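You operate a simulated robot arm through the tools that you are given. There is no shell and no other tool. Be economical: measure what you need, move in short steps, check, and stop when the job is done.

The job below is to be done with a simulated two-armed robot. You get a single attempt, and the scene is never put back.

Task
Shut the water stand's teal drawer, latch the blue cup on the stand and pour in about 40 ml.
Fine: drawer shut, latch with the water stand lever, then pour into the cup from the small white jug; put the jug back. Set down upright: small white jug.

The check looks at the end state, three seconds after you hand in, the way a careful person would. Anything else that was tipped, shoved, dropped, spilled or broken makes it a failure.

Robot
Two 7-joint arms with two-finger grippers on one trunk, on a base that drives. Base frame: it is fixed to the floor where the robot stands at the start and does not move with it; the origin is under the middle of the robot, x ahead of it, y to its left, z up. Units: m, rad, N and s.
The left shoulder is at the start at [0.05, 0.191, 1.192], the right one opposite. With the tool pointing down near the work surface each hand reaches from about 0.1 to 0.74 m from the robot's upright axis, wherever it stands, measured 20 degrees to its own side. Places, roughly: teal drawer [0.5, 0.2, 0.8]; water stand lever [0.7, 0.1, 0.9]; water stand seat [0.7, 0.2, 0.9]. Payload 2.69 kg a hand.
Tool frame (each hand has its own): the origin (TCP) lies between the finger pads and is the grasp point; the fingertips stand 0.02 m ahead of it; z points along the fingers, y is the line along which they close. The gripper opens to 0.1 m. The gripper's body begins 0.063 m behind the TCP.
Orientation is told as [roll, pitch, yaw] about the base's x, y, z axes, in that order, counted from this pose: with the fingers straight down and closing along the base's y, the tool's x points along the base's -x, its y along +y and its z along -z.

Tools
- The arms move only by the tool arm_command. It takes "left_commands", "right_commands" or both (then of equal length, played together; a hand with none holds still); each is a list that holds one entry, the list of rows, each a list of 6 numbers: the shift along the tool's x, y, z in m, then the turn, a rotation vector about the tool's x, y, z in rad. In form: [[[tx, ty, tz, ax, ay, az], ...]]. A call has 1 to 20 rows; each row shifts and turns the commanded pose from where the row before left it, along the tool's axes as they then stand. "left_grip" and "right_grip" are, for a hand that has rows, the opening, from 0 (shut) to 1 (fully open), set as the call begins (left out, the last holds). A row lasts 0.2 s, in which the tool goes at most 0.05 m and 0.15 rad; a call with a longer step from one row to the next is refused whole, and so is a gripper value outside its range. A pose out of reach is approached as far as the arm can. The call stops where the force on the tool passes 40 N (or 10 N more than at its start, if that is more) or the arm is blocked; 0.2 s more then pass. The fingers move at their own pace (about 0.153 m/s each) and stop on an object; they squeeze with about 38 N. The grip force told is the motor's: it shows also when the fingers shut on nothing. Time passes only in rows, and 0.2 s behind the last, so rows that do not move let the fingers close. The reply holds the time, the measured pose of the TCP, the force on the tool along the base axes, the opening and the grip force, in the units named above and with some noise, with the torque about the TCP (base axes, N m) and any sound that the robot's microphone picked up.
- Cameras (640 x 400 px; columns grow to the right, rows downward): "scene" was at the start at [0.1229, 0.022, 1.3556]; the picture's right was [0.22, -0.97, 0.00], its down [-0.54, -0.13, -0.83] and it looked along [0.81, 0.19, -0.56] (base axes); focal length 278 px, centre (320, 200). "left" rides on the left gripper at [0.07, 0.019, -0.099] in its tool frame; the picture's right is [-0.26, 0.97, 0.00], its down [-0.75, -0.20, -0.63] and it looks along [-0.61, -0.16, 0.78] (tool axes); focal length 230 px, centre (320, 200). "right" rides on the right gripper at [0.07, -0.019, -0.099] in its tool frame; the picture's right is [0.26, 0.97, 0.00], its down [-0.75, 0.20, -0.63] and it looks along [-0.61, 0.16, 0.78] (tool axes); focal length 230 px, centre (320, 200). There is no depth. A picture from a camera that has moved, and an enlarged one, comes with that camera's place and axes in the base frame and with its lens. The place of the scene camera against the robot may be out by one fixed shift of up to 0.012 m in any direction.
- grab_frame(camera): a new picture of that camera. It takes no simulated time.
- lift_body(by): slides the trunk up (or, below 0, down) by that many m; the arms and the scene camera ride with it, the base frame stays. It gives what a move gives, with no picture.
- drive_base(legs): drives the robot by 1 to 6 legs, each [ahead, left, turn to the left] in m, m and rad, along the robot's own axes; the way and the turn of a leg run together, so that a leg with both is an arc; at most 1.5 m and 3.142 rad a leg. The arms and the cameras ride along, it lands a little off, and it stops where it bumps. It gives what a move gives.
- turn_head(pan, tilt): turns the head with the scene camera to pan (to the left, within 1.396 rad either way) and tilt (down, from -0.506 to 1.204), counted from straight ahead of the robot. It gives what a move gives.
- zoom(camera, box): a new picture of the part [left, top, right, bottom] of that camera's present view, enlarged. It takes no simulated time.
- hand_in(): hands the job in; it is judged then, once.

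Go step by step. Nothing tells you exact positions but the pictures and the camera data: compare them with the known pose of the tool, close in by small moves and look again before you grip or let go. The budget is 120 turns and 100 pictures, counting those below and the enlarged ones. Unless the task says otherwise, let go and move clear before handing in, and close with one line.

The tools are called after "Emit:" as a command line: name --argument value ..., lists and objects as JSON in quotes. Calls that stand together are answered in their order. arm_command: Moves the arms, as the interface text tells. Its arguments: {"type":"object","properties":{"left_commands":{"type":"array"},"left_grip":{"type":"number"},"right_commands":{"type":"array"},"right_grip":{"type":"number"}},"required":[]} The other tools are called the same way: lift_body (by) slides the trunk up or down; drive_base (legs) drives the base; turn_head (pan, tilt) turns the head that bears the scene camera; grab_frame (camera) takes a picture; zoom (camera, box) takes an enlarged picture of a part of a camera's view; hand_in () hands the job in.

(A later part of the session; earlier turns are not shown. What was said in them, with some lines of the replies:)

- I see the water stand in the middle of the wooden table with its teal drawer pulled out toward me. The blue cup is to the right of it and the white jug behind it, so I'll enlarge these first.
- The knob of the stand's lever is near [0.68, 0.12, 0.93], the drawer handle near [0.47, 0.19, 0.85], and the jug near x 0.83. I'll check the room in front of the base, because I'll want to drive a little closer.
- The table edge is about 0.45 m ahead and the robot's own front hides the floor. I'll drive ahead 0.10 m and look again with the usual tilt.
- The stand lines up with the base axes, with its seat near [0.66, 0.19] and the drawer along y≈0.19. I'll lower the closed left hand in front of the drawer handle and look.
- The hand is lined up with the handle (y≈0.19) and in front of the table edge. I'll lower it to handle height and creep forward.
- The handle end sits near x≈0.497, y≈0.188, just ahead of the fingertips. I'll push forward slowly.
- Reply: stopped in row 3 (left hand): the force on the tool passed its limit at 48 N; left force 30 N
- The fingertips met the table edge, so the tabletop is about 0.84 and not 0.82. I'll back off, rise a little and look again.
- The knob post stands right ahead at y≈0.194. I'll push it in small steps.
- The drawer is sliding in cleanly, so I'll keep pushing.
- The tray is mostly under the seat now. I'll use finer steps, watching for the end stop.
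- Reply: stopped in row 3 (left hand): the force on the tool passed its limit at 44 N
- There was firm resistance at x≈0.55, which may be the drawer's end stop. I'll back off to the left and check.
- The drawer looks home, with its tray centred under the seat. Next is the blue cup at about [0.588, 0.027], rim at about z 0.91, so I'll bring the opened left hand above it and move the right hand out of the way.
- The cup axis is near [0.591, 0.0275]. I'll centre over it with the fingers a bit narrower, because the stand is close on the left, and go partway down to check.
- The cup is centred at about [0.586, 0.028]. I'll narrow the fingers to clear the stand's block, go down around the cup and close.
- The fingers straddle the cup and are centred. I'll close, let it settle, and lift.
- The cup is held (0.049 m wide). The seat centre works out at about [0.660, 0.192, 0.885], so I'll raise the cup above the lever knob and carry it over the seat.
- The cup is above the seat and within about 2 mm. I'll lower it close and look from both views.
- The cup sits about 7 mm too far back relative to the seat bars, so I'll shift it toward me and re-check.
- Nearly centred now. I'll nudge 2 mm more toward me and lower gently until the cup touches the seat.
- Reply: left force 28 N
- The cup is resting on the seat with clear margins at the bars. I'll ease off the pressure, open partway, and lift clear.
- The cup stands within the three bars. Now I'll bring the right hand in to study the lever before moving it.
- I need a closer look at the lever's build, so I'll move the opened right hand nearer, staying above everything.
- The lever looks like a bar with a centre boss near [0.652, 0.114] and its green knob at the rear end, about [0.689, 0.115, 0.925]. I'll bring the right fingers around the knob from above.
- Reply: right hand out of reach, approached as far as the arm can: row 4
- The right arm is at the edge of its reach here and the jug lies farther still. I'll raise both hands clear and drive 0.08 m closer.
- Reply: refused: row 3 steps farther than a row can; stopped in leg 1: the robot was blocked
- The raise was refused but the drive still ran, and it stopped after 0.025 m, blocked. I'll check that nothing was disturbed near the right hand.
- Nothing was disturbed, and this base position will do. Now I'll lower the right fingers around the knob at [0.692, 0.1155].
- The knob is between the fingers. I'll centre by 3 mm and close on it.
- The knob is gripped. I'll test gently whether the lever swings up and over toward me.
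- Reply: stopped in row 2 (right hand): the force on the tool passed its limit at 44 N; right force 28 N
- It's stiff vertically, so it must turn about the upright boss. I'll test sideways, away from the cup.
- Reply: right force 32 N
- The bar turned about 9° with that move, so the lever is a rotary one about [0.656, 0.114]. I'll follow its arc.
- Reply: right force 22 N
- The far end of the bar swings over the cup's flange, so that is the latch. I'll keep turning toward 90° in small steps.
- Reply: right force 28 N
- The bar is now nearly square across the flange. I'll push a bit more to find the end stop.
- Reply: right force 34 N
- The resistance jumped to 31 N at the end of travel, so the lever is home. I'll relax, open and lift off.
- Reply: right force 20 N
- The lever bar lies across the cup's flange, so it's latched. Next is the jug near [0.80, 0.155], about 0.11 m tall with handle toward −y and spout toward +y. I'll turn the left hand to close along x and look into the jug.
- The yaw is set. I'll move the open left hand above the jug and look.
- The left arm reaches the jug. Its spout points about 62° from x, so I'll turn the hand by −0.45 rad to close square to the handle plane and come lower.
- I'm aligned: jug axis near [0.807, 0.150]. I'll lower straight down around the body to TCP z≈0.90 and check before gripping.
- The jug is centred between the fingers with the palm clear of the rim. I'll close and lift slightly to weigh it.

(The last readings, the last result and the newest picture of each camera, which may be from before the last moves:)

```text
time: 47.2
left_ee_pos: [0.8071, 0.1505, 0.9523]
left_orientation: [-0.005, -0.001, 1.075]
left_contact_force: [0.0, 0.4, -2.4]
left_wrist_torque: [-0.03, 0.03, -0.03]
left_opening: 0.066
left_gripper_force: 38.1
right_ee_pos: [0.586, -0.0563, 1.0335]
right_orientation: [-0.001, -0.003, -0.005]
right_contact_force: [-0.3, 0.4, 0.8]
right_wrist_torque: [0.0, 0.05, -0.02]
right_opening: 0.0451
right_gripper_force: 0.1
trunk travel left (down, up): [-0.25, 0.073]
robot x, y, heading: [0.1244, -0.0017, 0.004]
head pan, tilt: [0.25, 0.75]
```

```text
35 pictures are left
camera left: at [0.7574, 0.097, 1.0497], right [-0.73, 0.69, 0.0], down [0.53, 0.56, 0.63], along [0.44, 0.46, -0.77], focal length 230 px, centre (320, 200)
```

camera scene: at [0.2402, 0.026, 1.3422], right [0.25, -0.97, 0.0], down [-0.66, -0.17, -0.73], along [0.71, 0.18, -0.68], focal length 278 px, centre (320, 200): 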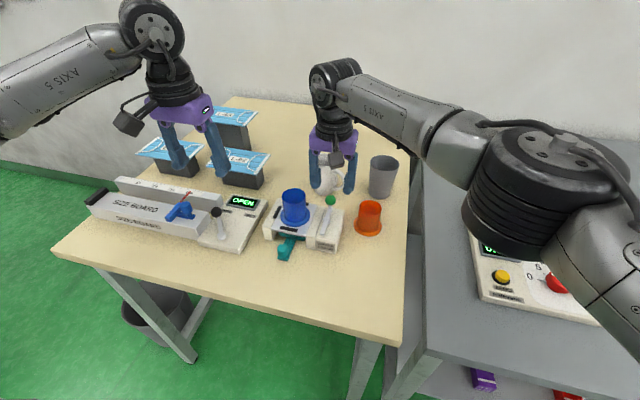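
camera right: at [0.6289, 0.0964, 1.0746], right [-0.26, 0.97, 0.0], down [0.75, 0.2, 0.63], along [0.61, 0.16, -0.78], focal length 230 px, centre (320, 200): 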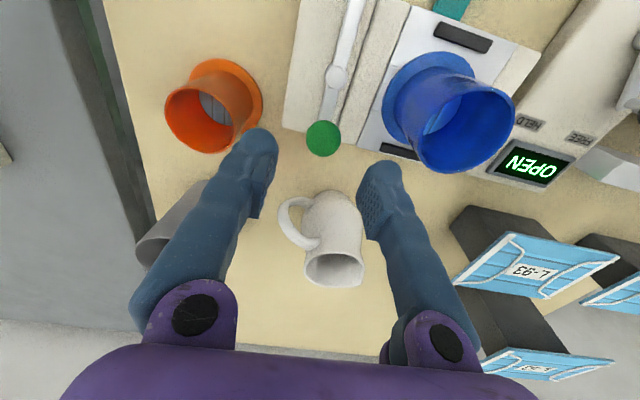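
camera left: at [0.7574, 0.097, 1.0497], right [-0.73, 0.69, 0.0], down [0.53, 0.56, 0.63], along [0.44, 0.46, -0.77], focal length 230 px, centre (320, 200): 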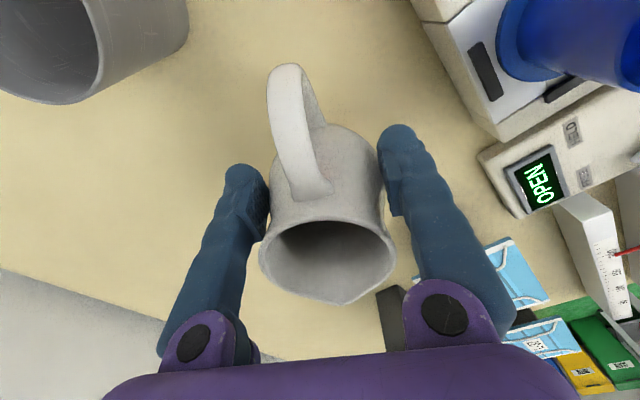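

The jug is held at about 0.32 kg in total. I'll lift it high, draw it back toward the stand, then turn it so the spout heads toward me and to the left, the comfortable way to tilt for this arm.

Emit:
arm_command --left_commands '[[[0, 0, -0.025, 0, 0, 0], [0, 0, -0.03, 0, 0, 0], [0, 0, -0.03, 0, 0, 0], [0, 0, -0.03, 0, 0, 0], [0.0106, 0.0265, 0, 0, 0, 0], [0.0106, 0.0265, 0, 0, 0, 0], [0.0106, 0.0265, 0, 0, 0, 0], [0, 0, 0, 0, 0, -0.1], [0, 0, 0, 0, 0, -0.13], [0, 0, 0, 0, 0, -0.13], [0, 0, 0, 0, 0, -0.13], [0, 0, 0, 0, 0, -0.13], [0, 0, 0, 0, 0, -0.13], [0, 0, 0, 0, 0, -0.13], [0, 0, 0, 0, 0, -0.13], [0, 0, 0, 0, 0, -0.13], [0, 0, 0, 0, 0, -0.1]]]'

Emit:
grab_frame --camera "left"

Emit:
zoom --camera "scene" --box '[220, 60, 420, 240]'

```text
time: 50.8
left_ee_pos: [0.7225, 0.1611, 1.0676]
left_orientation: [-0.004, 0.002, 2.316]
left_contact_force: [0.0, 0.1, -3.8]
left_wrist_torque: [-0.03, -0.05, 0.02]
left_opening: 0.0653
left_gripper_force: 37.8
right_ee_pos: [0.5862, -0.0558, 1.034]
right_orientation: [-0.002, -0.002, -0.005]
right_contact_force: [0.1, -0.4, 0.0]
right_wrist_torque: [-0.02, 0.01, 0.03]
right_opening: 0.0451
right_gripper_force: 0.0
trunk travel left (down, up): [-0.25, 0.073]
robot x, y, heading: [0.1268, 0.0008, 0.008]
head pan, tilt: [0.25, 0.75]
```

```text
34 pictures are left
camera left: at [0.7549, 0.0959, 1.1644], right [-0.89, -0.47, 0.0], down [-0.36, 0.69, 0.63], along [-0.29, 0.56, -0.78], focal length 230 px, centre (320, 200)
```

left: 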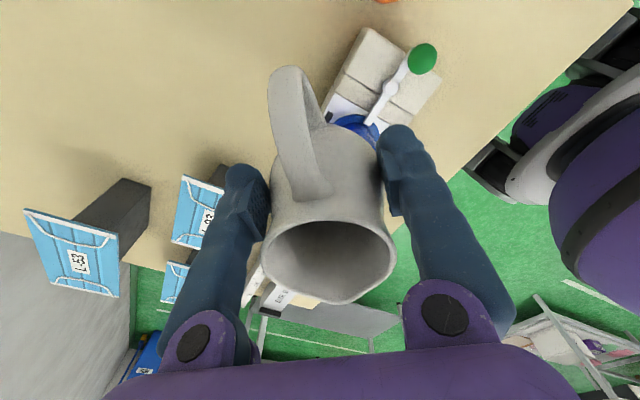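

```text
2.22 times, centred on (320, 150) of scene
camera zoom: at [0.2425, 0.0246, 1.342], right [0.25, -0.97, 0.0], down [-0.66, -0.17, -0.73], along [0.71, 0.18, -0.68], focal length 619 px, centre (320, 311)
```

zoom: 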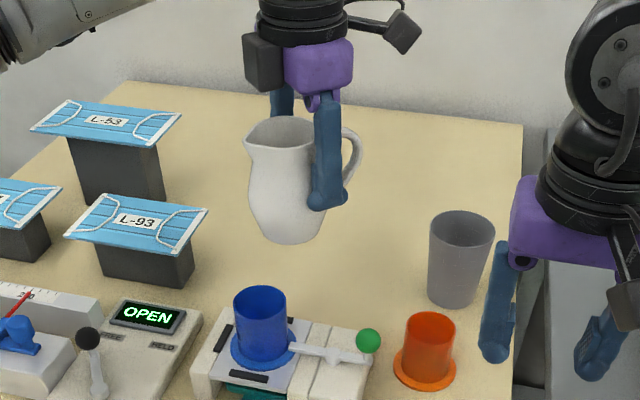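

Emit:
zoom --camera "left" --box '[255, 205, 405, 310]'

Emit:
zoom --camera "scene" --box '[280, 90, 340, 150]'

```text
3.81 times, centred on (330, 258) of left
camera zoom: at [0.7549, 0.0959, 1.1644], right [-0.89, -0.47, 0.0], down [-0.36, 0.69, 0.63], along [-0.29, 0.56, -0.78], focal length 876 px, centre (282, -19)
```

zoom: 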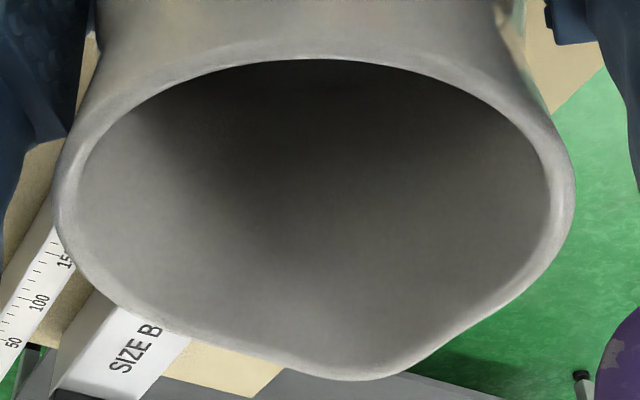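

```text
6.67 times, centred on (310, 120) of scene
camera zoom: at [0.2425, 0.0246, 1.342], right [0.25, -0.97, 0.0], down [-0.66, -0.17, -0.73], along [0.71, 0.18, -0.68], focal length 1857 px, centre (387, 733)
```

zoom: 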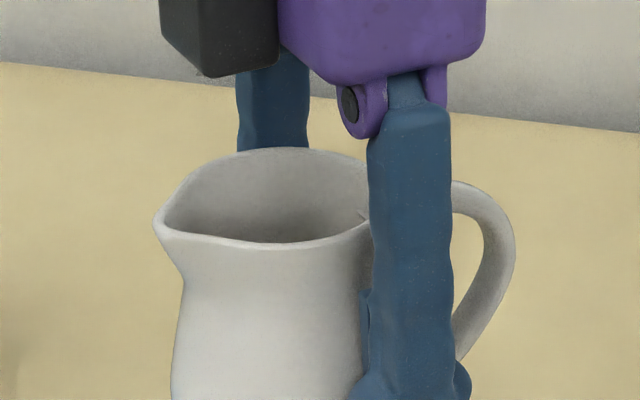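

No water shows near the top, so the level is below about half. I'll shift sideways and tilt only 0.5 rad while high, then look.

Emit:
arm_command --left_commands '[[[-0.001, 0.013, 0, 0, 0, 0], [-0.001, 0.013, 0, 0, 0, 0], [0, 0, 0, 0, 0.1, 0], [0, 0, 0, 0, 0.1, 0], [0, 0, 0, 0, 0.1, 0], [0, 0, 0, 0, 0.1, 0], [0, 0, 0, 0, 0.1, 0]]]'

Emit:
grab_frame --camera "left"

Emit:
zoom --camera "scene" --box '[240, 80, 400, 240]'

```text
time: 52.4
left_ee_pos: [0.7017, 0.1447, 1.0673]
left_orientation: [-0.005, 0.505, 2.313]
left_contact_force: [-0.8, 0.1, -3.6]
left_wrist_torque: [0.0, 0.01, 0.01]
left_opening: 0.0632
left_gripper_force: 38.2
right_ee_pos: [0.5862, -0.0566, 1.0333]
right_orientation: [-0.003, -0.003, -0.005]
right_contact_force: [-0.8, -0.3, 0.9]
right_wrist_torque: [0.01, 0.03, 0.01]
right_opening: 0.0448
right_gripper_force: 0.1
trunk travel left (down, up): [-0.25, 0.073]
robot x, y, heading: [0.1266, 0.0015, 0.009]
head pan, tilt: [0.25, 0.75]
```

```text
30 pictures are left
camera left: at [0.6962, 0.1215, 1.1856], right [-0.86, -0.49, -0.13], down [-0.5, 0.84, 0.19], along [0.02, 0.23, -0.97], focal length 230 px, centre (320, 200)
```

left: 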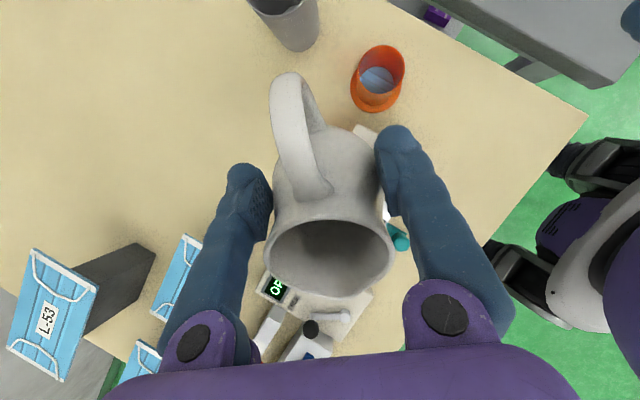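

```text
2.50 times, centred on (320, 160) of scene
camera zoom: at [0.2424, 0.025, 1.342], right [0.25, -0.97, 0.0], down [-0.66, -0.17, -0.73], along [0.71, 0.18, -0.68], focal length 696 px, centre (320, 300)
```

zoom: 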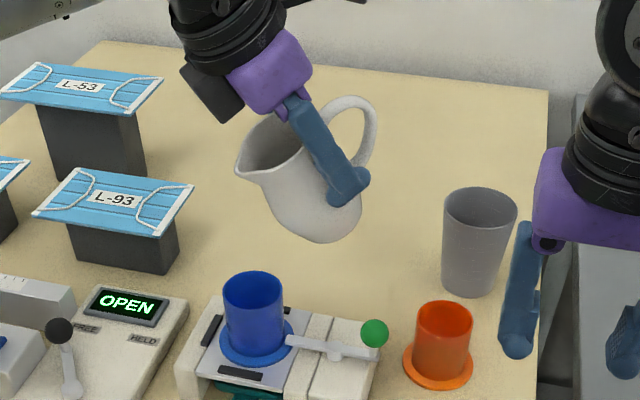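

The tilt is holding well. I'll bring the spout down over the cup while tilting to about 0.8 rad.

Emit:
arm_command --left_commands '[[[-0.0096, 0, 0.0176, 0, 0, 0], [-0.003, 0, 0.0051, 0, 0.1, 0], [-0.004, 0, 0.0045, 0, 0.1, 0], [-0.0049, 0, 0.0038, 0, 0.1, 0]]]'

Emit:
zoom --camera "scene" --box '[250, 100, 370, 230]'

Emit:
grab_frame --camera "left"

```text
time: 53.4
left_ee_pos: [0.7008, 0.1471, 1.0302]
left_orientation: [-0.006, 0.806, 2.31]
left_contact_force: [0.0, -0.6, -3.4]
left_wrist_torque: [-0.01, 0.01, -0.01]
left_opening: 0.0629
left_gripper_force: 37.9
right_ee_pos: [0.5857, -0.0572, 1.0334]
right_orientation: [-0.003, -0.003, -0.005]
right_contact_force: [-0.6, -0.9, 0.2]
right_wrist_torque: [0.0, 0.02, -0.02]
right_opening: 0.045
right_gripper_force: 0.0
trunk travel left (down, up): [-0.25, 0.073]
robot x, y, heading: [0.1282, 0.0005, 0.011]
head pan, tilt: [0.25, 0.75]
```

```text
3.08 times, centred on (310, 165) of scene
camera zoom: at [0.2423, 0.025, 1.342], right [0.25, -0.97, 0.0], down [-0.66, -0.17, -0.73], along [0.71, 0.18, -0.68], focal length 857 px, centre (351, 308)
```

zoom: 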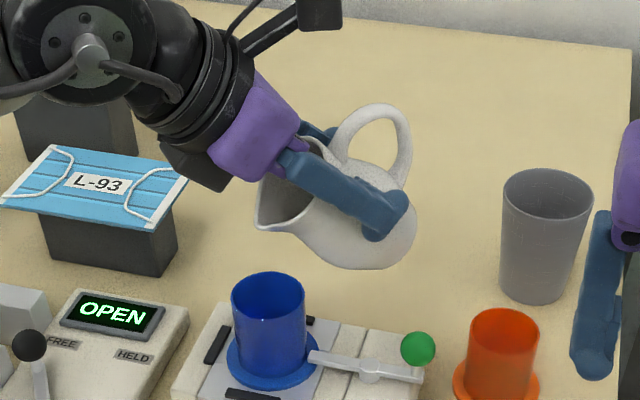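

```text
27 pictures are left
camera left: at [0.6706, 0.1495, 1.1464], right [-0.83, -0.52, -0.19], down [-0.51, 0.85, -0.1], along [0.22, 0.01, -0.98], focal length 230 px, centre (320, 200)
```

left: 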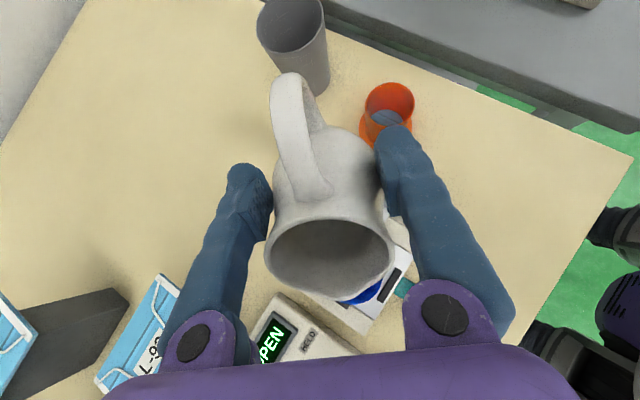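

Emit:
zoom --camera "left" --box '[250, 200, 420, 340]'

```text
2.86 times, centred on (335, 270) of left
camera zoom: at [0.6706, 0.1495, 1.1464], right [-0.83, -0.52, -0.19], down [-0.51, 0.85, -0.1], along [0.22, 0.01, -0.98], focal length 657 px, centre (277, 0)
```

zoom: 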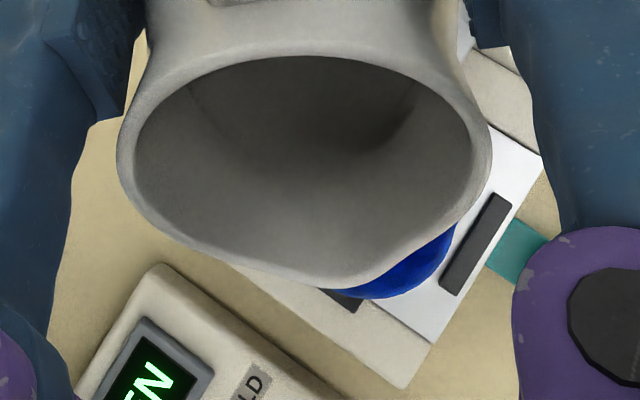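

The spout tip is right above the cup centre. I can see a waterline deep in the jug, so I'll back off 8 mm for the stream's throw, lower, and tilt to about 1.0 rad.

Emit:
arm_command --left_commands '[[[-0.0032, 0, 0.0141, 0, 0, 0], [-0.0013, 0, -0.0016, 0, 0.1, 0], [-0.0017, 0, -0.002, 0, 0.1, 0], [0, 0, 0, 0, 0, 0]]]'

Emit:
zoom --camera "left" --box '[250, 200, 420, 340]'

Emit:
zoom --camera "scene" --box '[260, 130, 350, 220]'

```text
time: 54.4
left_ee_pos: [0.7039, 0.1438, 1.0165]
left_orientation: [-0.008, 1.006, 2.308]
left_contact_force: [0.1, -0.5, -4.5]
left_wrist_torque: [0.05, 0.03, 0.01]
left_opening: 0.0629
left_gripper_force: 38.2
right_ee_pos: [0.586, -0.0557, 1.0342]
right_orientation: [-0.003, -0.003, -0.004]
right_contact_force: [0.5, -0.2, 0.0]
right_wrist_torque: [0.0, -0.04, 0.02]
right_opening: 0.045
right_gripper_force: 0.1
trunk travel left (down, up): [-0.25, 0.073]
robot x, y, heading: [0.1303, -0.0011, 0.009]
head pan, tilt: [0.25, 0.75]
```

```text
2.86 times, centred on (335, 270) of left
camera zoom: at [0.6569, 0.1635, 1.1274], right [-0.8, -0.55, -0.22], down [-0.48, 0.82, -0.29], along [0.35, -0.13, -0.93], focal length 657 px, centre (277, 0)
```

zoom: 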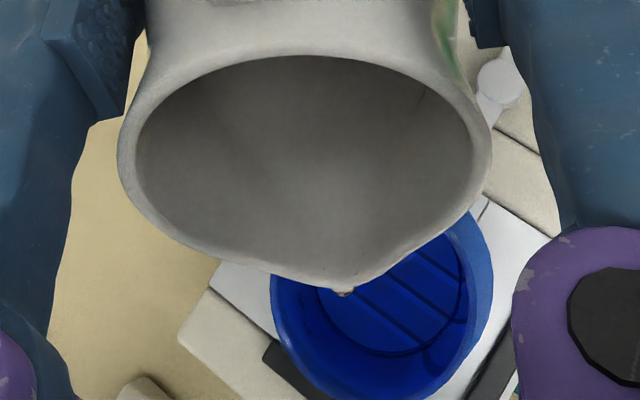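

```text
4.44 times, centred on (305, 175) of scene
camera zoom: at [0.2425, 0.0245, 1.342], right [0.25, -0.97, 0.0], down [-0.66, -0.17, -0.73], along [0.71, 0.18, -0.68], focal length 1238 px, centre (387, 311)
```

zoom: 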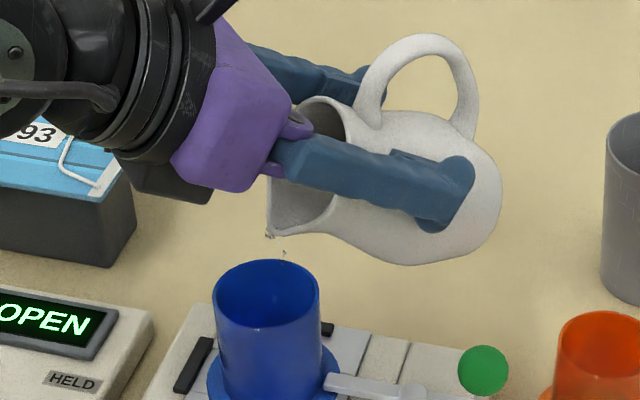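

The first drops are just starting at the spout, and the wrist camera looks straight into the cup. I'll move back 6 mm, tilt slightly more, and watch the level.

Emit:
arm_command --left_commands '[[[0.0032, 0, 0.005, 0, 0, 0], [0.001, 0, -0.0017, 0, 0.03, 0], [0.001, 0, -0.0017, 0, 0.03, 0], [0, 0, 0, 0, 0, 0]]]'

Emit:
zoom --camera "left" --box '[250, 200, 420, 340]'

```text
time: 55.4
left_ee_pos: [0.7058, 0.14, 1.0208]
left_orientation: [-0.007, 1.064, 2.305]
left_contact_force: [-0.4, -0.5, -3.6]
left_wrist_torque: [0.02, 0.02, -0.01]
left_opening: 0.0632
left_gripper_force: 37.9
right_ee_pos: [0.5856, -0.0558, 1.0326]
right_orientation: [-0.001, 0.0, -0.005]
right_contact_force: [-0.4, -0.2, -1.1]
right_wrist_torque: [-0.01, -0.01, 0.0]
right_opening: 0.0451
right_gripper_force: 0.1
trunk travel left (down, up): [-0.25, 0.073]
robot x, y, heading: [0.1231, 0.0036, 0.009]
head pan, tilt: [0.25, 0.75]
```

```text
2.86 times, centred on (335, 270) of left
camera zoom: at [0.6555, 0.1654, 1.1278], right [-0.8, -0.56, -0.23], down [-0.47, 0.81, -0.35], along [0.38, -0.17, -0.91], focal length 657 px, centre (277, 0)
```

zoom: 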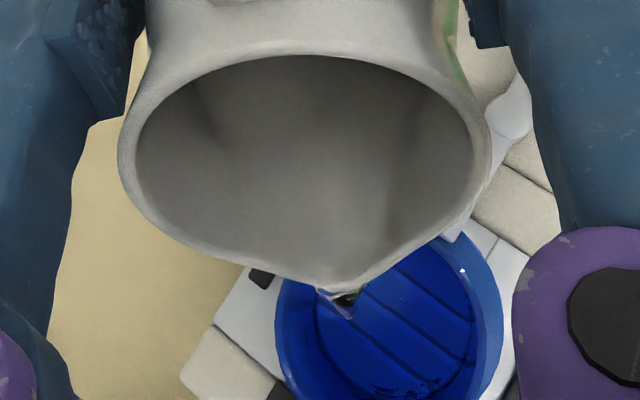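

Water is flowing into the cup now. I'll check the level from the scene camera.

Emit:
zoom --camera "scene" --box '[265, 155, 345, 225]'

```text
5.71 times, centred on (305, 190) of scene
camera zoom: at [0.2425, 0.0246, 1.342], right [0.25, -0.97, 0.0], down [-0.66, -0.17, -0.73], along [0.71, 0.18, -0.68], focal length 1592 px, centre (406, 257)
```

zoom: 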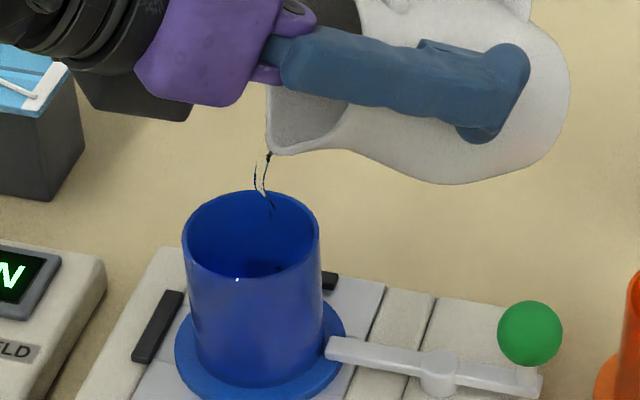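

The stream falls cleanly into the cup. I'll hold briefly and look again.

Emit:
arm_command --left_commands '[[[0, 0, 0, 0, 0, 0], [0, 0, 0, 0, 0, 0], [0, 0, 0, 0, 0, 0]]]'

Emit:
zoom --camera "left" --box '[250, 200, 420, 340]'

```text
time: 56.2
left_ee_pos: [0.7066, 0.1403, 1.0198]
left_orientation: [-0.01, 1.061, 2.307]
left_contact_force: [1.0, -0.4, -3.3]
left_wrist_torque: [0.03, 0.04, -0.01]
left_opening: 0.0626
left_gripper_force: 38.1
right_ee_pos: [0.5857, -0.0562, 1.0327]
right_orientation: [-0.001, -0.002, -0.006]
right_contact_force: [0.3, 0.1, -0.2]
right_wrist_torque: [-0.02, -0.02, 0.01]
right_opening: 0.045
right_gripper_force: 0.0
trunk travel left (down, up): [-0.25, 0.073]
robot x, y, heading: [0.1237, 0.0033, 0.006]
head pan, tilt: [0.25, 0.75]
```

```text
2.86 times, centred on (335, 270) of left
camera zoom: at [0.6556, 0.1654, 1.1277], right [-0.8, -0.56, -0.23], down [-0.47, 0.81, -0.35], along [0.38, -0.17, -0.91], focal length 657 px, centre (277, 0)
```

zoom: 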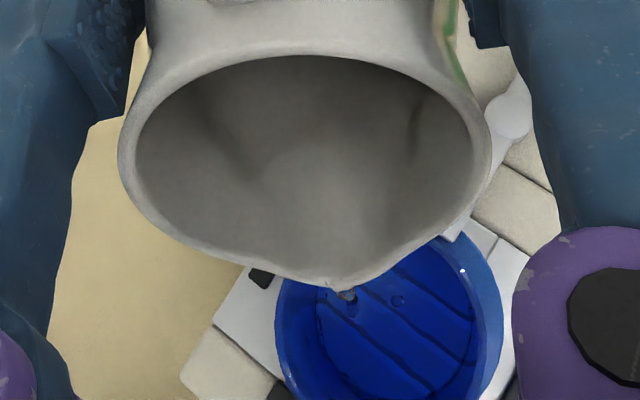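

The flow stops by itself at each tilt, so I can dose in steps. I'll tilt a little further, wait, and look.

Emit:
arm_command --left_commands '[[[0.0012, 0, -0.0023, 0, 0.04, 0], [0.0012, 0, -0.0023, 0, 0.04, 0], [0, 0, 0, 0, 0, 0], [0, 0, 0, 0, 0, 0], [0, 0, 0, 0, 0, 0]]]'

Emit:
zoom --camera "left" --box '[250, 200, 420, 340]'

```text
time: 57.4
left_ee_pos: [0.7035, 0.1427, 1.0242]
left_orientation: [-0.009, 1.142, 2.304]
left_contact_force: [0.6, -0.3, -3.9]
left_wrist_torque: [0.05, 0.05, -0.02]
left_opening: 0.0628
left_gripper_force: 37.8
right_ee_pos: [0.5863, -0.055, 1.0336]
right_orientation: [-0.001, -0.002, -0.006]
right_contact_force: [-0.1, 0.0, 0.0]
right_wrist_torque: [0.03, 0.01, 0.0]
right_opening: 0.0452
right_gripper_force: 0.0
trunk travel left (down, up): [-0.25, 0.073]
robot x, y, heading: [0.1233, 0.0046, 0.003]
head pan, tilt: [0.25, 0.75]
```

```text
2.86 times, centred on (335, 270) of left
camera zoom: at [0.648, 0.1741, 1.1273], right [-0.78, -0.57, -0.24], down [-0.45, 0.79, -0.42], along [0.43, -0.22, -0.88], focal length 657 px, centre (277, 0)
```

zoom: 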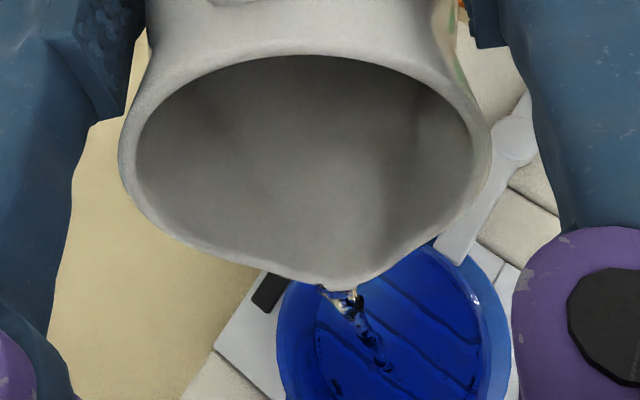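

Emit:
arm_command --left_commands '[[[0, 0, 0, 0, 0, 0], [0, 0, 0, 0, 0, 0], [0, 0, 0, 0, 0, 0]]]'

Emit:
zoom --camera "left" --box '[280, 240, 420, 360]'

Emit:
zoom --camera "scene" --box '[265, 155, 345, 225]'

```text
time: 58.2
left_ee_pos: [0.7029, 0.1424, 1.0234]
left_orientation: [-0.011, 1.144, 2.304]
left_contact_force: [0.4, 0.4, -2.7]
left_wrist_torque: [0.04, 0.02, -0.02]
left_opening: 0.0627
left_gripper_force: 37.3
right_ee_pos: [0.5859, -0.057, 1.0328]
right_orientation: [-0.002, -0.003, -0.005]
right_contact_force: [0.2, -0.5, -0.4]
right_wrist_torque: [0.04, 0.01, -0.02]
right_opening: 0.0451
right_gripper_force: 0.0
trunk travel left (down, up): [-0.25, 0.073]
robot x, y, heading: [0.1289, 0.0011, 0.006]
head pan, tilt: [0.25, 0.75]
```

```text
3.33 times, centred on (350, 300) of left
camera zoom: at [0.648, 0.1741, 1.1274], right [-0.78, -0.57, -0.24], down [-0.45, 0.79, -0.42], along [0.43, -0.22, -0.88], focal length 767 px, centre (220, -133)
```

zoom: 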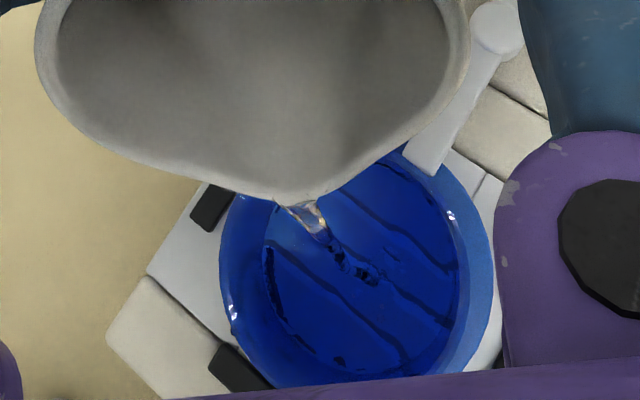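

```text
5.71 times, centred on (305, 190) of scene
camera zoom: at [0.2425, 0.0246, 1.342], right [0.25, -0.97, 0.0], down [-0.66, -0.17, -0.73], along [0.71, 0.18, -0.68], focal length 1592 px, centre (406, 257)
```

zoom: 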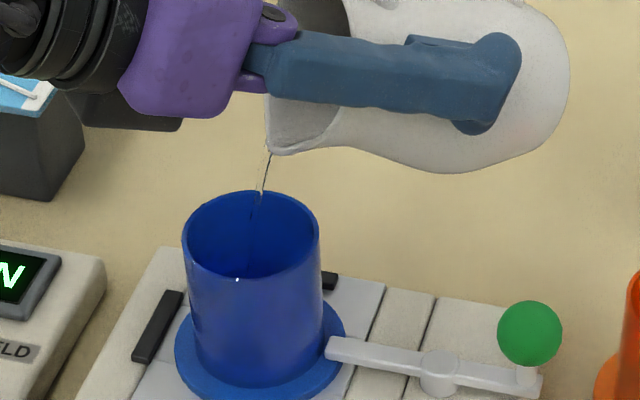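

The stream lands mid-cup, with perhaps 10–15 ml in so far. The scene camera should start to see the surface at around 35 ml, so I'll hold for another second.

Emit:
arm_command --left_commands '[[[0, 0, 0, 0, 0, 0], [0, 0, 0, 0, 0, 0], [0, 0, 0, 0, 0, 0], [0, 0, 0, 0, 0, 0]]]'

Emit:
zoom --camera "left" --box '[280, 240, 420, 360]'

```text
time: 59.2
left_ee_pos: [0.704, 0.142, 1.0241]
left_orientation: [-0.008, 1.143, 2.304]
left_contact_force: [0.1, 0.6, -3.1]
left_wrist_torque: [0.0, 0.03, 0.03]
left_opening: 0.0627
left_gripper_force: 38.0
right_ee_pos: [0.5861, -0.0553, 1.0335]
right_orientation: [-0.002, -0.004, -0.005]
right_contact_force: [0.1, -0.3, -0.5]
right_wrist_torque: [-0.03, 0.02, 0.01]
right_opening: 0.0451
right_gripper_force: 0.1
trunk travel left (down, up): [-0.25, 0.073]
robot x, y, heading: [0.1256, 0.0018, 0.005]
head pan, tilt: [0.25, 0.75]
```

```text
3.33 times, centred on (350, 300) of left
camera zoom: at [0.648, 0.1741, 1.1273], right [-0.78, -0.57, -0.24], down [-0.45, 0.79, -0.42], along [0.43, -0.22, -0.88], focal length 767 px, centre (220, -133)
```

zoom: 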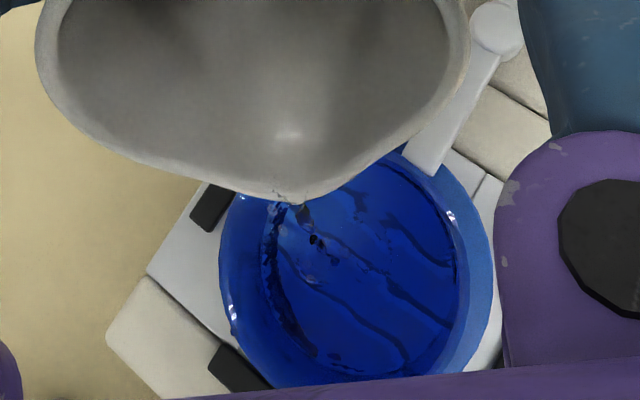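

Emit:
arm_command --left_commands '[[[0.0012, 0, -0.0023, 0, 0.04, 0], [0, 0, 0, 0, 0, 0], [0, 0, 0, 0, 0, 0], [0, 0, 0, 0, 0, 0], [0, 0, 0, 0, 0, 0]]]'

Emit:
zoom --camera "scene" --box '[275, 170, 325, 215]'

Emit:
zoom --camera "left" --box '[280, 240, 420, 360]'

```text
time: 60.4
left_ee_pos: [0.703, 0.1436, 1.0277]
left_orientation: [-0.012, 1.183, 2.303]
left_contact_force: [-0.1, 0.3, -2.9]
left_wrist_torque: [0.05, 0.02, 0.02]
left_opening: 0.0625
left_gripper_force: 38.4
right_ee_pos: [0.5857, -0.0553, 1.0325]
right_orientation: [-0.001, -0.002, -0.006]
right_contact_force: [0.0, -0.3, 0.4]
right_wrist_torque: [0.0, 0.02, 0.01]
right_opening: 0.045
right_gripper_force: 0.1
trunk travel left (down, up): [-0.25, 0.073]
robot x, y, heading: [0.1242, 0.0011, 0.004]
head pan, tilt: [0.25, 0.75]
```

```text
8.89 times, centred on (300, 192) of scene
camera zoom: at [0.2425, 0.0246, 1.342], right [0.25, -0.97, 0.0], down [-0.66, -0.17, -0.73], along [0.71, 0.18, -0.68], focal length 2476 px, centre (498, 267)
```

zoom: 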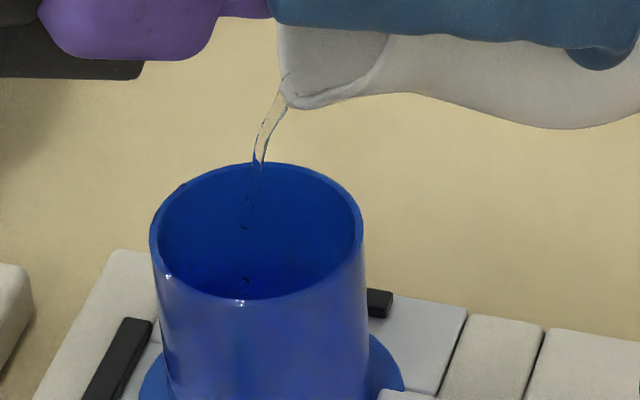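

```text
3.33 times, centred on (350, 300) of left
camera zoom: at [0.6442, 0.1785, 1.1269], right [-0.78, -0.58, -0.24], down [-0.44, 0.78, -0.46], along [0.45, -0.25, -0.86], focal length 767 px, centre (220, -133)
```

zoom: 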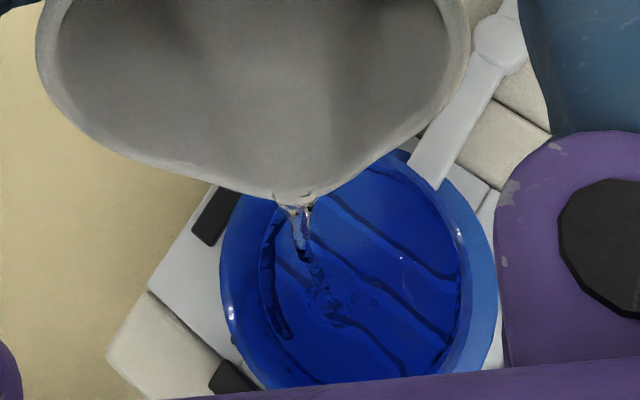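

Emit:
zoom --camera "left" --box '[342, 284, 412, 354]'

```text
5.71 times, centred on (377, 319) of left
camera zoom: at [0.6442, 0.1785, 1.1269], right [-0.78, -0.58, -0.24], down [-0.44, 0.78, -0.46], along [0.45, -0.25, -0.86], focal length 1315 px, centre (-6, -480)
```

zoom: 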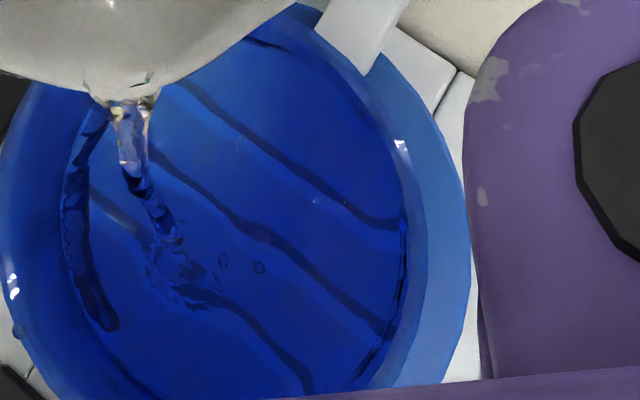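

I can't judge the level reliably through the moving water. I'll tilt back with the tip still over the cup to stop the flow, then measure the still surface.

Emit:
arm_command --left_commands '[[[-0.0036, 0, 0.0054, 0, -0.1, 0], [-0.0036, 0, 0.0054, 0, -0.1, 0], [-0.0036, 0, 0.0054, 0, -0.1, 0], [0, 0, 0, 0, 0, 0], [0, 0, 0, 0, 0, 0], [0, 0, 0, 0, 0, 0], [0, 0, 0, 0, 0, 0], [0, 0, 0, 0, 0, 0]]]'

Emit:
zoom --camera "scene" --box '[280, 180, 320, 215]'

```text
time: 62.2
left_ee_pos: [0.7084, 0.1374, 1.0087]
left_orientation: [-0.007, 0.883, 2.308]
left_contact_force: [-0.1, -0.4, -2.6]
left_wrist_torque: [0.06, -0.02, -0.02]
left_opening: 0.0623
left_gripper_force: 37.9
right_ee_pos: [0.585, -0.0557, 1.0327]
right_orientation: [-0.002, -0.002, -0.006]
right_contact_force: [0.2, 0.1, -0.7]
right_wrist_torque: [-0.01, -0.03, 0.01]
right_opening: 0.0452
right_gripper_force: 0.1
trunk travel left (down, up): [-0.25, 0.073]
robot x, y, heading: [0.1243, 0.0019, 0.007]
head pan, tilt: [0.25, 0.75]
```

```text
11.43 times, centred on (300, 198) of scene
camera zoom: at [0.2425, 0.0246, 1.342], right [0.25, -0.97, 0.0], down [-0.66, -0.17, -0.73], along [0.71, 0.18, -0.68], focal length 3183 px, centre (549, 229)
```

zoom: 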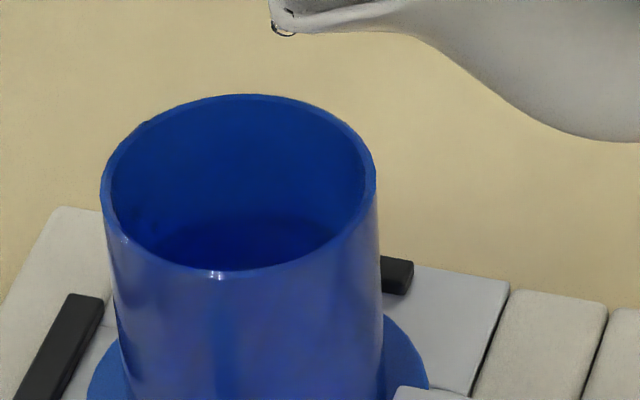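

The still surface is now visible, about 28 mm below the rim. That makes roughly 27–30 mm of water, or about 40–45 ml, so I'll stop pouring. I'll let the drip fall over the cup, then right the jug while rising.

Emit:
arm_command --left_commands '[[[0, 0, 0, 0, 0, 0], [0, 0, 0, 0, 0, 0], [0, 0, 0, 0, 0, 0], [0, 0, 0, 0, 0, 0], [0.0118, 0, -0.0073, 0, -0.1, 0], [0.0105, 0, -0.0088, 0, -0.1, 0], [0.009, 0, -0.0102, 0, -0.1, 0], [0.0055, 0, -0.0084, 0, -0.1, 0], [0.0045, 0, -0.0088, 0, -0.1, 0], [0.0035, 0, -0.0092, 0, -0.1, 0], [0.0025, 0, -0.0095, 0, -0.1, 0], [0.0015, 0, -0.01, 0, -0.1, 0], [0.0005, 0, -0.01, 0, -0.083, 0]]]'

Emit:
zoom --camera "scene" --box '[265, 155, 345, 225]'

```text
time: 65.0
left_ee_pos: [0.7098, 0.1347, 1.1097]
left_orientation: [-0.002, -0.002, 2.314]
left_contact_force: [-0.4, -1.1, -4.0]
left_wrist_torque: [-0.03, -0.04, 0.01]
left_opening: 0.0622
left_gripper_force: 38.2
right_ee_pos: [0.5851, -0.0569, 1.0329]
right_orientation: [-0.002, -0.002, -0.006]
right_contact_force: [0.8, 0.4, -0.5]
right_wrist_torque: [0.02, -0.02, 0.01]
right_opening: 0.045
right_gripper_force: 0.1
trunk travel left (down, up): [-0.25, 0.073]
robot x, y, heading: [0.1242, 0.0046, 0.006]
head pan, tilt: [0.25, 0.75]
```

```text
5.71 times, centred on (305, 190) of scene
camera zoom: at [0.2424, 0.0241, 1.342], right [0.25, -0.97, 0.0], down [-0.66, -0.17, -0.73], along [0.71, 0.18, -0.68], focal length 1592 px, centre (406, 257)
```

zoom: 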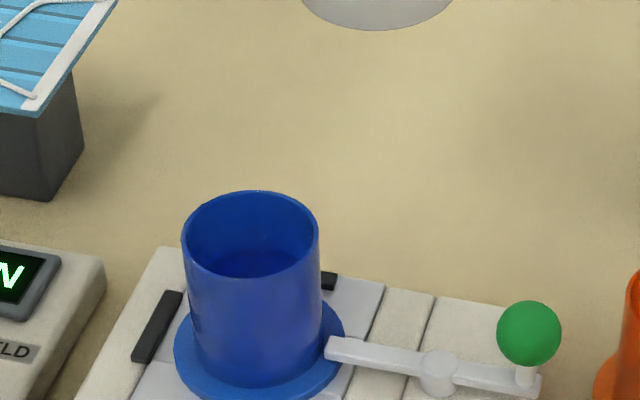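

The cup holds still water with nothing spilled, and the latch is in place. Now I'll turn the jug back and carry it to its original spot, stopping just above the table.

Emit:
arm_command --left_commands '[[[0, 0, 0, 0, 0, 0.12], [0, 0, 0, 0, 0, 0.14], [0, 0, 0, 0, 0, 0.14], [0, 0, 0, 0, 0, 0.14], [0, 0, 0, 0, 0, 0.14], [0, 0, 0, 0, 0, 0.14], [0, 0, 0, 0, 0, 0.14], [0, 0, 0, 0, 0, 0.14], [0, 0, 0, 0, 0, 0.141], [-0.0206, -0.0261, 0, 0, 0, 0], [-0.0206, -0.0261, 0, 0, 0, 0], [-0.0206, -0.0261, 0, 0, 0, 0], [0, 0, 0.04, 0, 0, 0], [0, 0, 0.04, 0, 0, 0], [0, 0, 0.04, 0, 0, 0], [0, 0, 0.035, 0, 0, 0], [0, 0, 0.02, 0, 0, 0]]]'

Emit:
zoom --camera "scene" --box '[250, 110, 400, 220]'

```text
time: 68.6
left_ee_pos: [0.8023, 0.1554, 0.935]
left_orientation: [-0.001, -0.004, 1.072]
left_contact_force: [-0.6, -0.7, -4.1]
left_wrist_torque: [-0.04, 0.05, -0.02]
left_opening: 0.0619
left_gripper_force: 37.7
left hand out of reach, approached as far as the arm can: row 12
right_ee_pos: [0.5856, -0.0561, 1.0343]
right_orientation: [-0.002, -0.001, -0.006]
right_contact_force: [1.3, 0.6, -0.5]
right_wrist_torque: [0.01, -0.03, -0.01]
right_opening: 0.045
right_gripper_force: 0.1
trunk travel left (down, up): [-0.25, 0.073]
robot x, y, heading: [0.1245, 0.0024, 0.002]
head pan, tilt: [0.25, 0.75]
```

```text
3.64 times, centred on (325, 165) of scene
camera zoom: at [0.2427, 0.0246, 1.342], right [0.25, -0.97, 0.0], down [-0.66, -0.17, -0.73], along [0.71, 0.18, -0.68], focal length 1013 px, centre (302, 327)
```

zoom: 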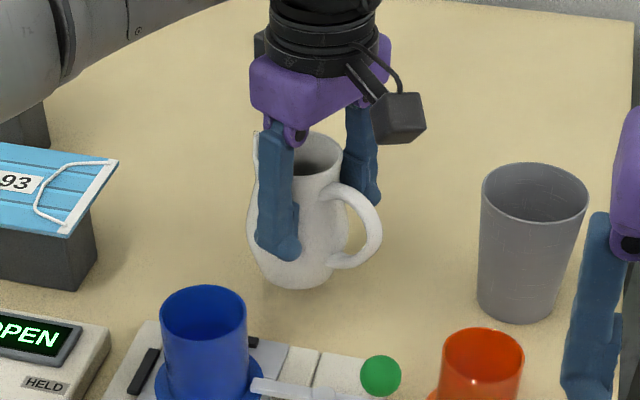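

The jug is above its place with a small offset. I'll correct the few mm and lower gently until it touches.

Emit:
arm_command --left_commands '[[[0.0005, -0.0065, 0.01, 0, 0, 0], [0, 0, 0.006, 0, 0, 0], [0, 0, 0, 0, 0, 0]]]'

Emit:
arm_command --left_commands '[[[0, 0, 0.003, 0, 0, 0], [0, 0, 0.002, 0, 0, 0]]]'

```text
time: 69.4
left_ee_pos: [0.8081, 0.1513, 0.9187]
left_orientation: [-0.003, -0.004, 1.073]
left_contact_force: [-0.2, -0.1, -2.9]
left_wrist_torque: [-0.08, 0.0, -0.01]
left_opening: 0.062
left_gripper_force: 37.8
right_ee_pos: [0.5859, -0.0561, 1.0333]
right_orientation: [0.0, -0.002, -0.005]
right_contact_force: [-0.5, -0.2, -0.1]
right_wrist_torque: [-0.03, -0.04, -0.04]
right_opening: 0.0447
right_gripper_force: 0.1
trunk travel left (down, up): [-0.25, 0.073]
robot x, y, heading: [0.1282, 0.0008, 0.005]
head pan, tilt: [0.25, 0.75]
```

```text
time: 70.0
left_ee_pos: [0.808, 0.1515, 0.9147]
left_orientation: [-0.001, -0.004, 1.073]
left_contact_force: [-0.2, -0.6, -3.3]
left_wrist_torque: [-0.02, 0.01, 0.0]
left_opening: 0.062
left_gripper_force: 37.8
right_ee_pos: [0.5865, -0.0569, 1.033]
right_orientation: [-0.003, 0.0, -0.004]
right_contact_force: [-0.4, -0.4, -0.2]
right_wrist_torque: [-0.01, 0.0, -0.02]
right_opening: 0.0453
right_gripper_force: 0.1
trunk travel left (down, up): [-0.25, 0.073]
robot x, y, heading: [0.1253, 0.0034, 0.005]
head pan, tilt: [0.25, 0.75]
```

Emit:
arm_command --left_commands '[[[0, 0, 0.002, 0, 0, 0], [0, 0, 0.002, 0, 0, 0]]]'

Emit:
arm_command --left_commands '[[[0, 0, 0.002, 0, 0, 0], [0, 0, 0.0015, 0, 0, 0]]]'

Emit:
zoom --camera "scene" --box '[290, 120, 360, 190]'

```text
time: 70.6
left_ee_pos: [0.8078, 0.1512, 0.9097]
left_orientation: [-0.002, -0.002, 1.073]
left_contact_force: [0.0, 0.4, -2.5]
left_wrist_torque: [-0.07, -0.01, -0.01]
left_opening: 0.062
left_gripper_force: 37.8
right_ee_pos: [0.5867, -0.0563, 1.0331]
right_orientation: [-0.003, -0.003, -0.006]
right_contact_force: [0.1, 0.4, -0.3]
right_wrist_torque: [0.01, -0.04, 0.01]
right_opening: 0.0452
right_gripper_force: 0.1
trunk travel left (down, up): [-0.25, 0.073]
robot x, y, heading: [0.126, 0.0002, 0.008]
head pan, tilt: [0.25, 0.75]
```

```text
time: 71.2
left_ee_pos: [0.8078, 0.151, 0.9097]
left_orientation: [-0.008, -0.008, 1.074]
left_contact_force: [-1.7, 0.4, 12.4]
left_wrist_torque: [0.2, -0.39, 0.04]
left_opening: 0.0619
left_gripper_force: 38.1
right_ee_pos: [0.5844, -0.0559, 1.0344]
right_orientation: [-0.002, -0.003, -0.005]
right_contact_force: [0.0, 0.8, -0.1]
right_wrist_torque: [-0.04, -0.01, 0.01]
right_opening: 0.0449
right_gripper_force: 0.0
trunk travel left (down, up): [-0.25, 0.073]
robot x, y, heading: [0.1249, 0.0037, 0.007]
head pan, tilt: [0.25, 0.75]
```

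```text
5.71 times, centred on (325, 155) of scene
camera zoom: at [0.2403, 0.0242, 1.3425], right [0.25, -0.97, 0.0], down [-0.66, -0.17, -0.73], along [0.71, 0.18, -0.68], focal length 1592 px, centre (291, 457)
```

zoom: 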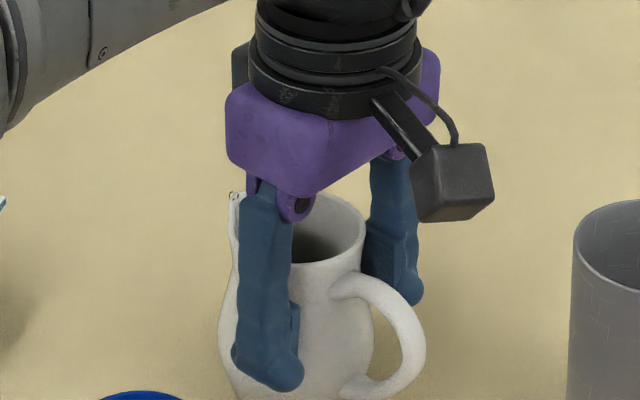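

The jug has touched down at 12 N. I'll ease the pressure, open, and lift straight up.

Emit:
arm_command --left_commands '[[[0, 0, -0.001, 0, 0, 0], [0, 0, 0, 0, 0, 0]]]'

Emit:
arm_command --left_commands '[[[0, 0, 0, 0, 0, 0], [0, 0, 0, 0, 0, 0], [0, 0, 0, 0, 0, 0], [0, 0, -0.02, 0, 0, 0], [0, 0, -0.03, 0, 0, 0], [0, 0, -0.03, 0, 0, 0], [0, 0, -0.03, 0, 0, 0], [0, 0, -0.03, 0, 0, 0]]]' --left_grip 1

Emit:
zoom --camera "scene" --box '[250, 120, 400, 240]'

```text
time: 71.8
left_ee_pos: [0.8073, 0.1511, 0.9101]
left_orientation: [-0.006, -0.006, 1.072]
left_contact_force: [2.6, 1.0, 15.4]
left_wrist_torque: [0.26, -0.86, 0.04]
left_opening: 0.062
left_gripper_force: 37.4
right_ee_pos: [0.5851, -0.0566, 1.0342]
right_orientation: [-0.002, -0.002, -0.006]
right_contact_force: [0.5, 0.4, -0.3]
right_wrist_torque: [0.01, 0.02, -0.02]
right_opening: 0.0448
right_gripper_force: 0.1
trunk travel left (down, up): [-0.25, 0.073]
robot x, y, heading: [0.1258, -0.0004, 0.011]
head pan, tilt: [0.25, 0.75]
```

```text
time: 73.6
left_ee_pos: [0.8073, 0.1494, 1.0492]
left_orientation: [-0.002, -0.003, 1.075]
left_contact_force: [-0.2, 0.4, -0.2]
left_wrist_torque: [-0.04, -0.05, -0.01]
left_opening: 0.1
left_gripper_force: 0.0
right_ee_pos: [0.5855, -0.0561, 1.0333]
right_orientation: [-0.001, -0.002, -0.005]
right_contact_force: [0.0, 0.3, -0.1]
right_wrist_torque: [-0.03, -0.02, 0.0]
right_opening: 0.0451
right_gripper_force: 0.0
trunk travel left (down, up): [-0.25, 0.073]
robot x, y, heading: [0.127, -0.0021, 0.002]
head pan, tilt: [0.25, 0.75]
```

```text
3.33 times, centred on (325, 180) of scene
camera zoom: at [0.2417, 0.0242, 1.3421], right [0.25, -0.97, 0.0], down [-0.66, -0.17, -0.73], along [0.71, 0.18, -0.68], focal length 928 px, centre (303, 267)
```

zoom: 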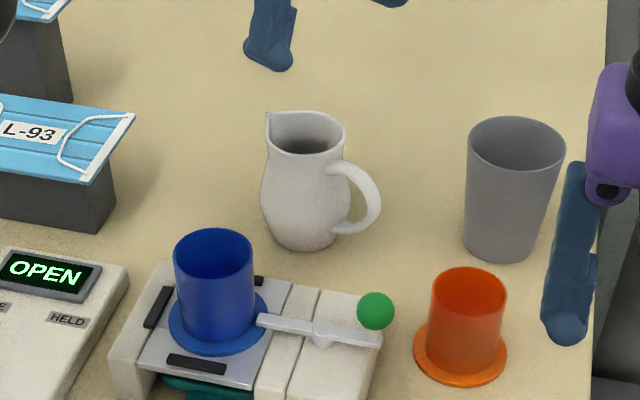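

The jug stands upright at its place, released. I'll retreat both hands and do a last check of the drawer.

Emit:
arm_command --left_commands '[[[0, 0, -0.035, 0, 0, 0], [0, 0, -0.035, 0, 0, 0], [-0.012, 0.04, 0, 0, 0, 0], [-0.012, 0.04, 0, 0, 0, 0], [-0.012, 0.04, 0, 0, 0, 0], [-0.012, 0.04, 0, 0, 0, 0], [-0.012, 0.04, 0, 0, 0, 0]]]' --right_commands '[[[0, 0, -0.04, 0, 0, 0], [0, 0, -0.04, 0, 0, 0], [0, 0, -0.04, 0, 0, 0], [0, -0.03, 0, 0, 0, 0], [0, -0.03, 0, 0, 0, 0], [0, -0.03, 0, 0, 0, 0], [0, 0, 0, 0, 0, 0]]]'

Emit:
grab_frame --camera "scene"

Emit:
zoom --camera "scene" --box '[250, 175, 350, 265]'

```text
time: 75.2
left_ee_pos: [0.7015, 0.2773, 1.1212]
left_orientation: [-0.004, -0.004, 1.074]
left_contact_force: [0.4, 0.6, 0.7]
left_wrist_torque: [-0.02, -0.01, -0.02]
left_opening: 0.1
left_gripper_force: 0.0
left hand out of reach, approached as far as the arm can: row 2, 3, 4
right_ee_pos: [0.5848, -0.1435, 1.1525]
right_orientation: [-0.003, -0.004, -0.002]
right_contact_force: [-0.4, 0.5, 0.8]
right_wrist_torque: [0.0, -0.01, -0.01]
right_opening: 0.0447
right_gripper_force: 0.1
trunk travel left (down, up): [-0.25, 0.073]
robot x, y, heading: [0.1254, -0.0016, 0.009]
head pan, tilt: [0.25, 0.75]
```

```text
8 pictures are left
camera scene: at [0.2413, 0.0262, 1.3421], right [0.25, -0.97, 0.0], down [-0.66, -0.17, -0.73], along [0.71, 0.18, -0.68], focal length 278 px, centre (320, 200)
```

scene: 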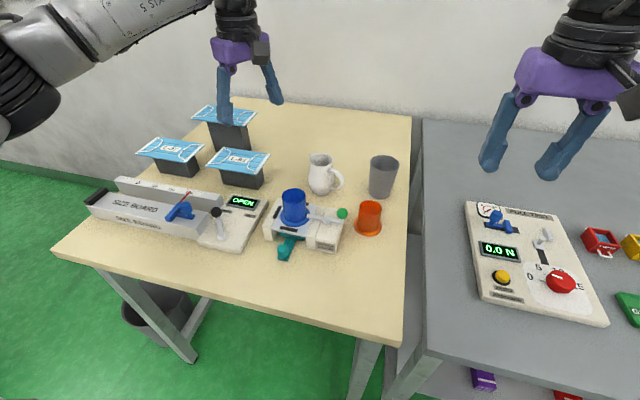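

```text
4.44 times, centred on (300, 220) of scene
camera zoom: at [0.2413, 0.0262, 1.3421], right [0.25, -0.97, 0.0], down [-0.66, -0.17, -0.73], along [0.71, 0.18, -0.68], focal length 1238 px, centre (409, 111)
```

zoom: 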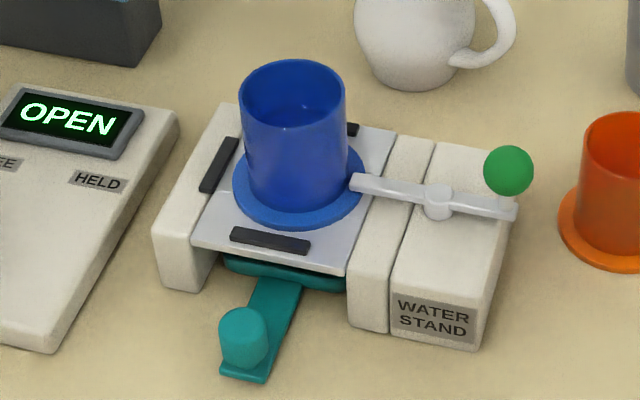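

The drawer is home, the bar latches the cup, the water is in, and the jug is upright in its place. Both hands are clear, so I'm handing in.

Emit:
hand_in

```text
The job is handed in.
```

I shut the teal drawer, latched the blue cup on the water stand with the lever, and poured in roughly 40–45 ml. That amount is judged by eye from the water level, so it may be slightly over 40. The small white jug is back upright at its place, and I saw no spills and nothing else knocked or moved.
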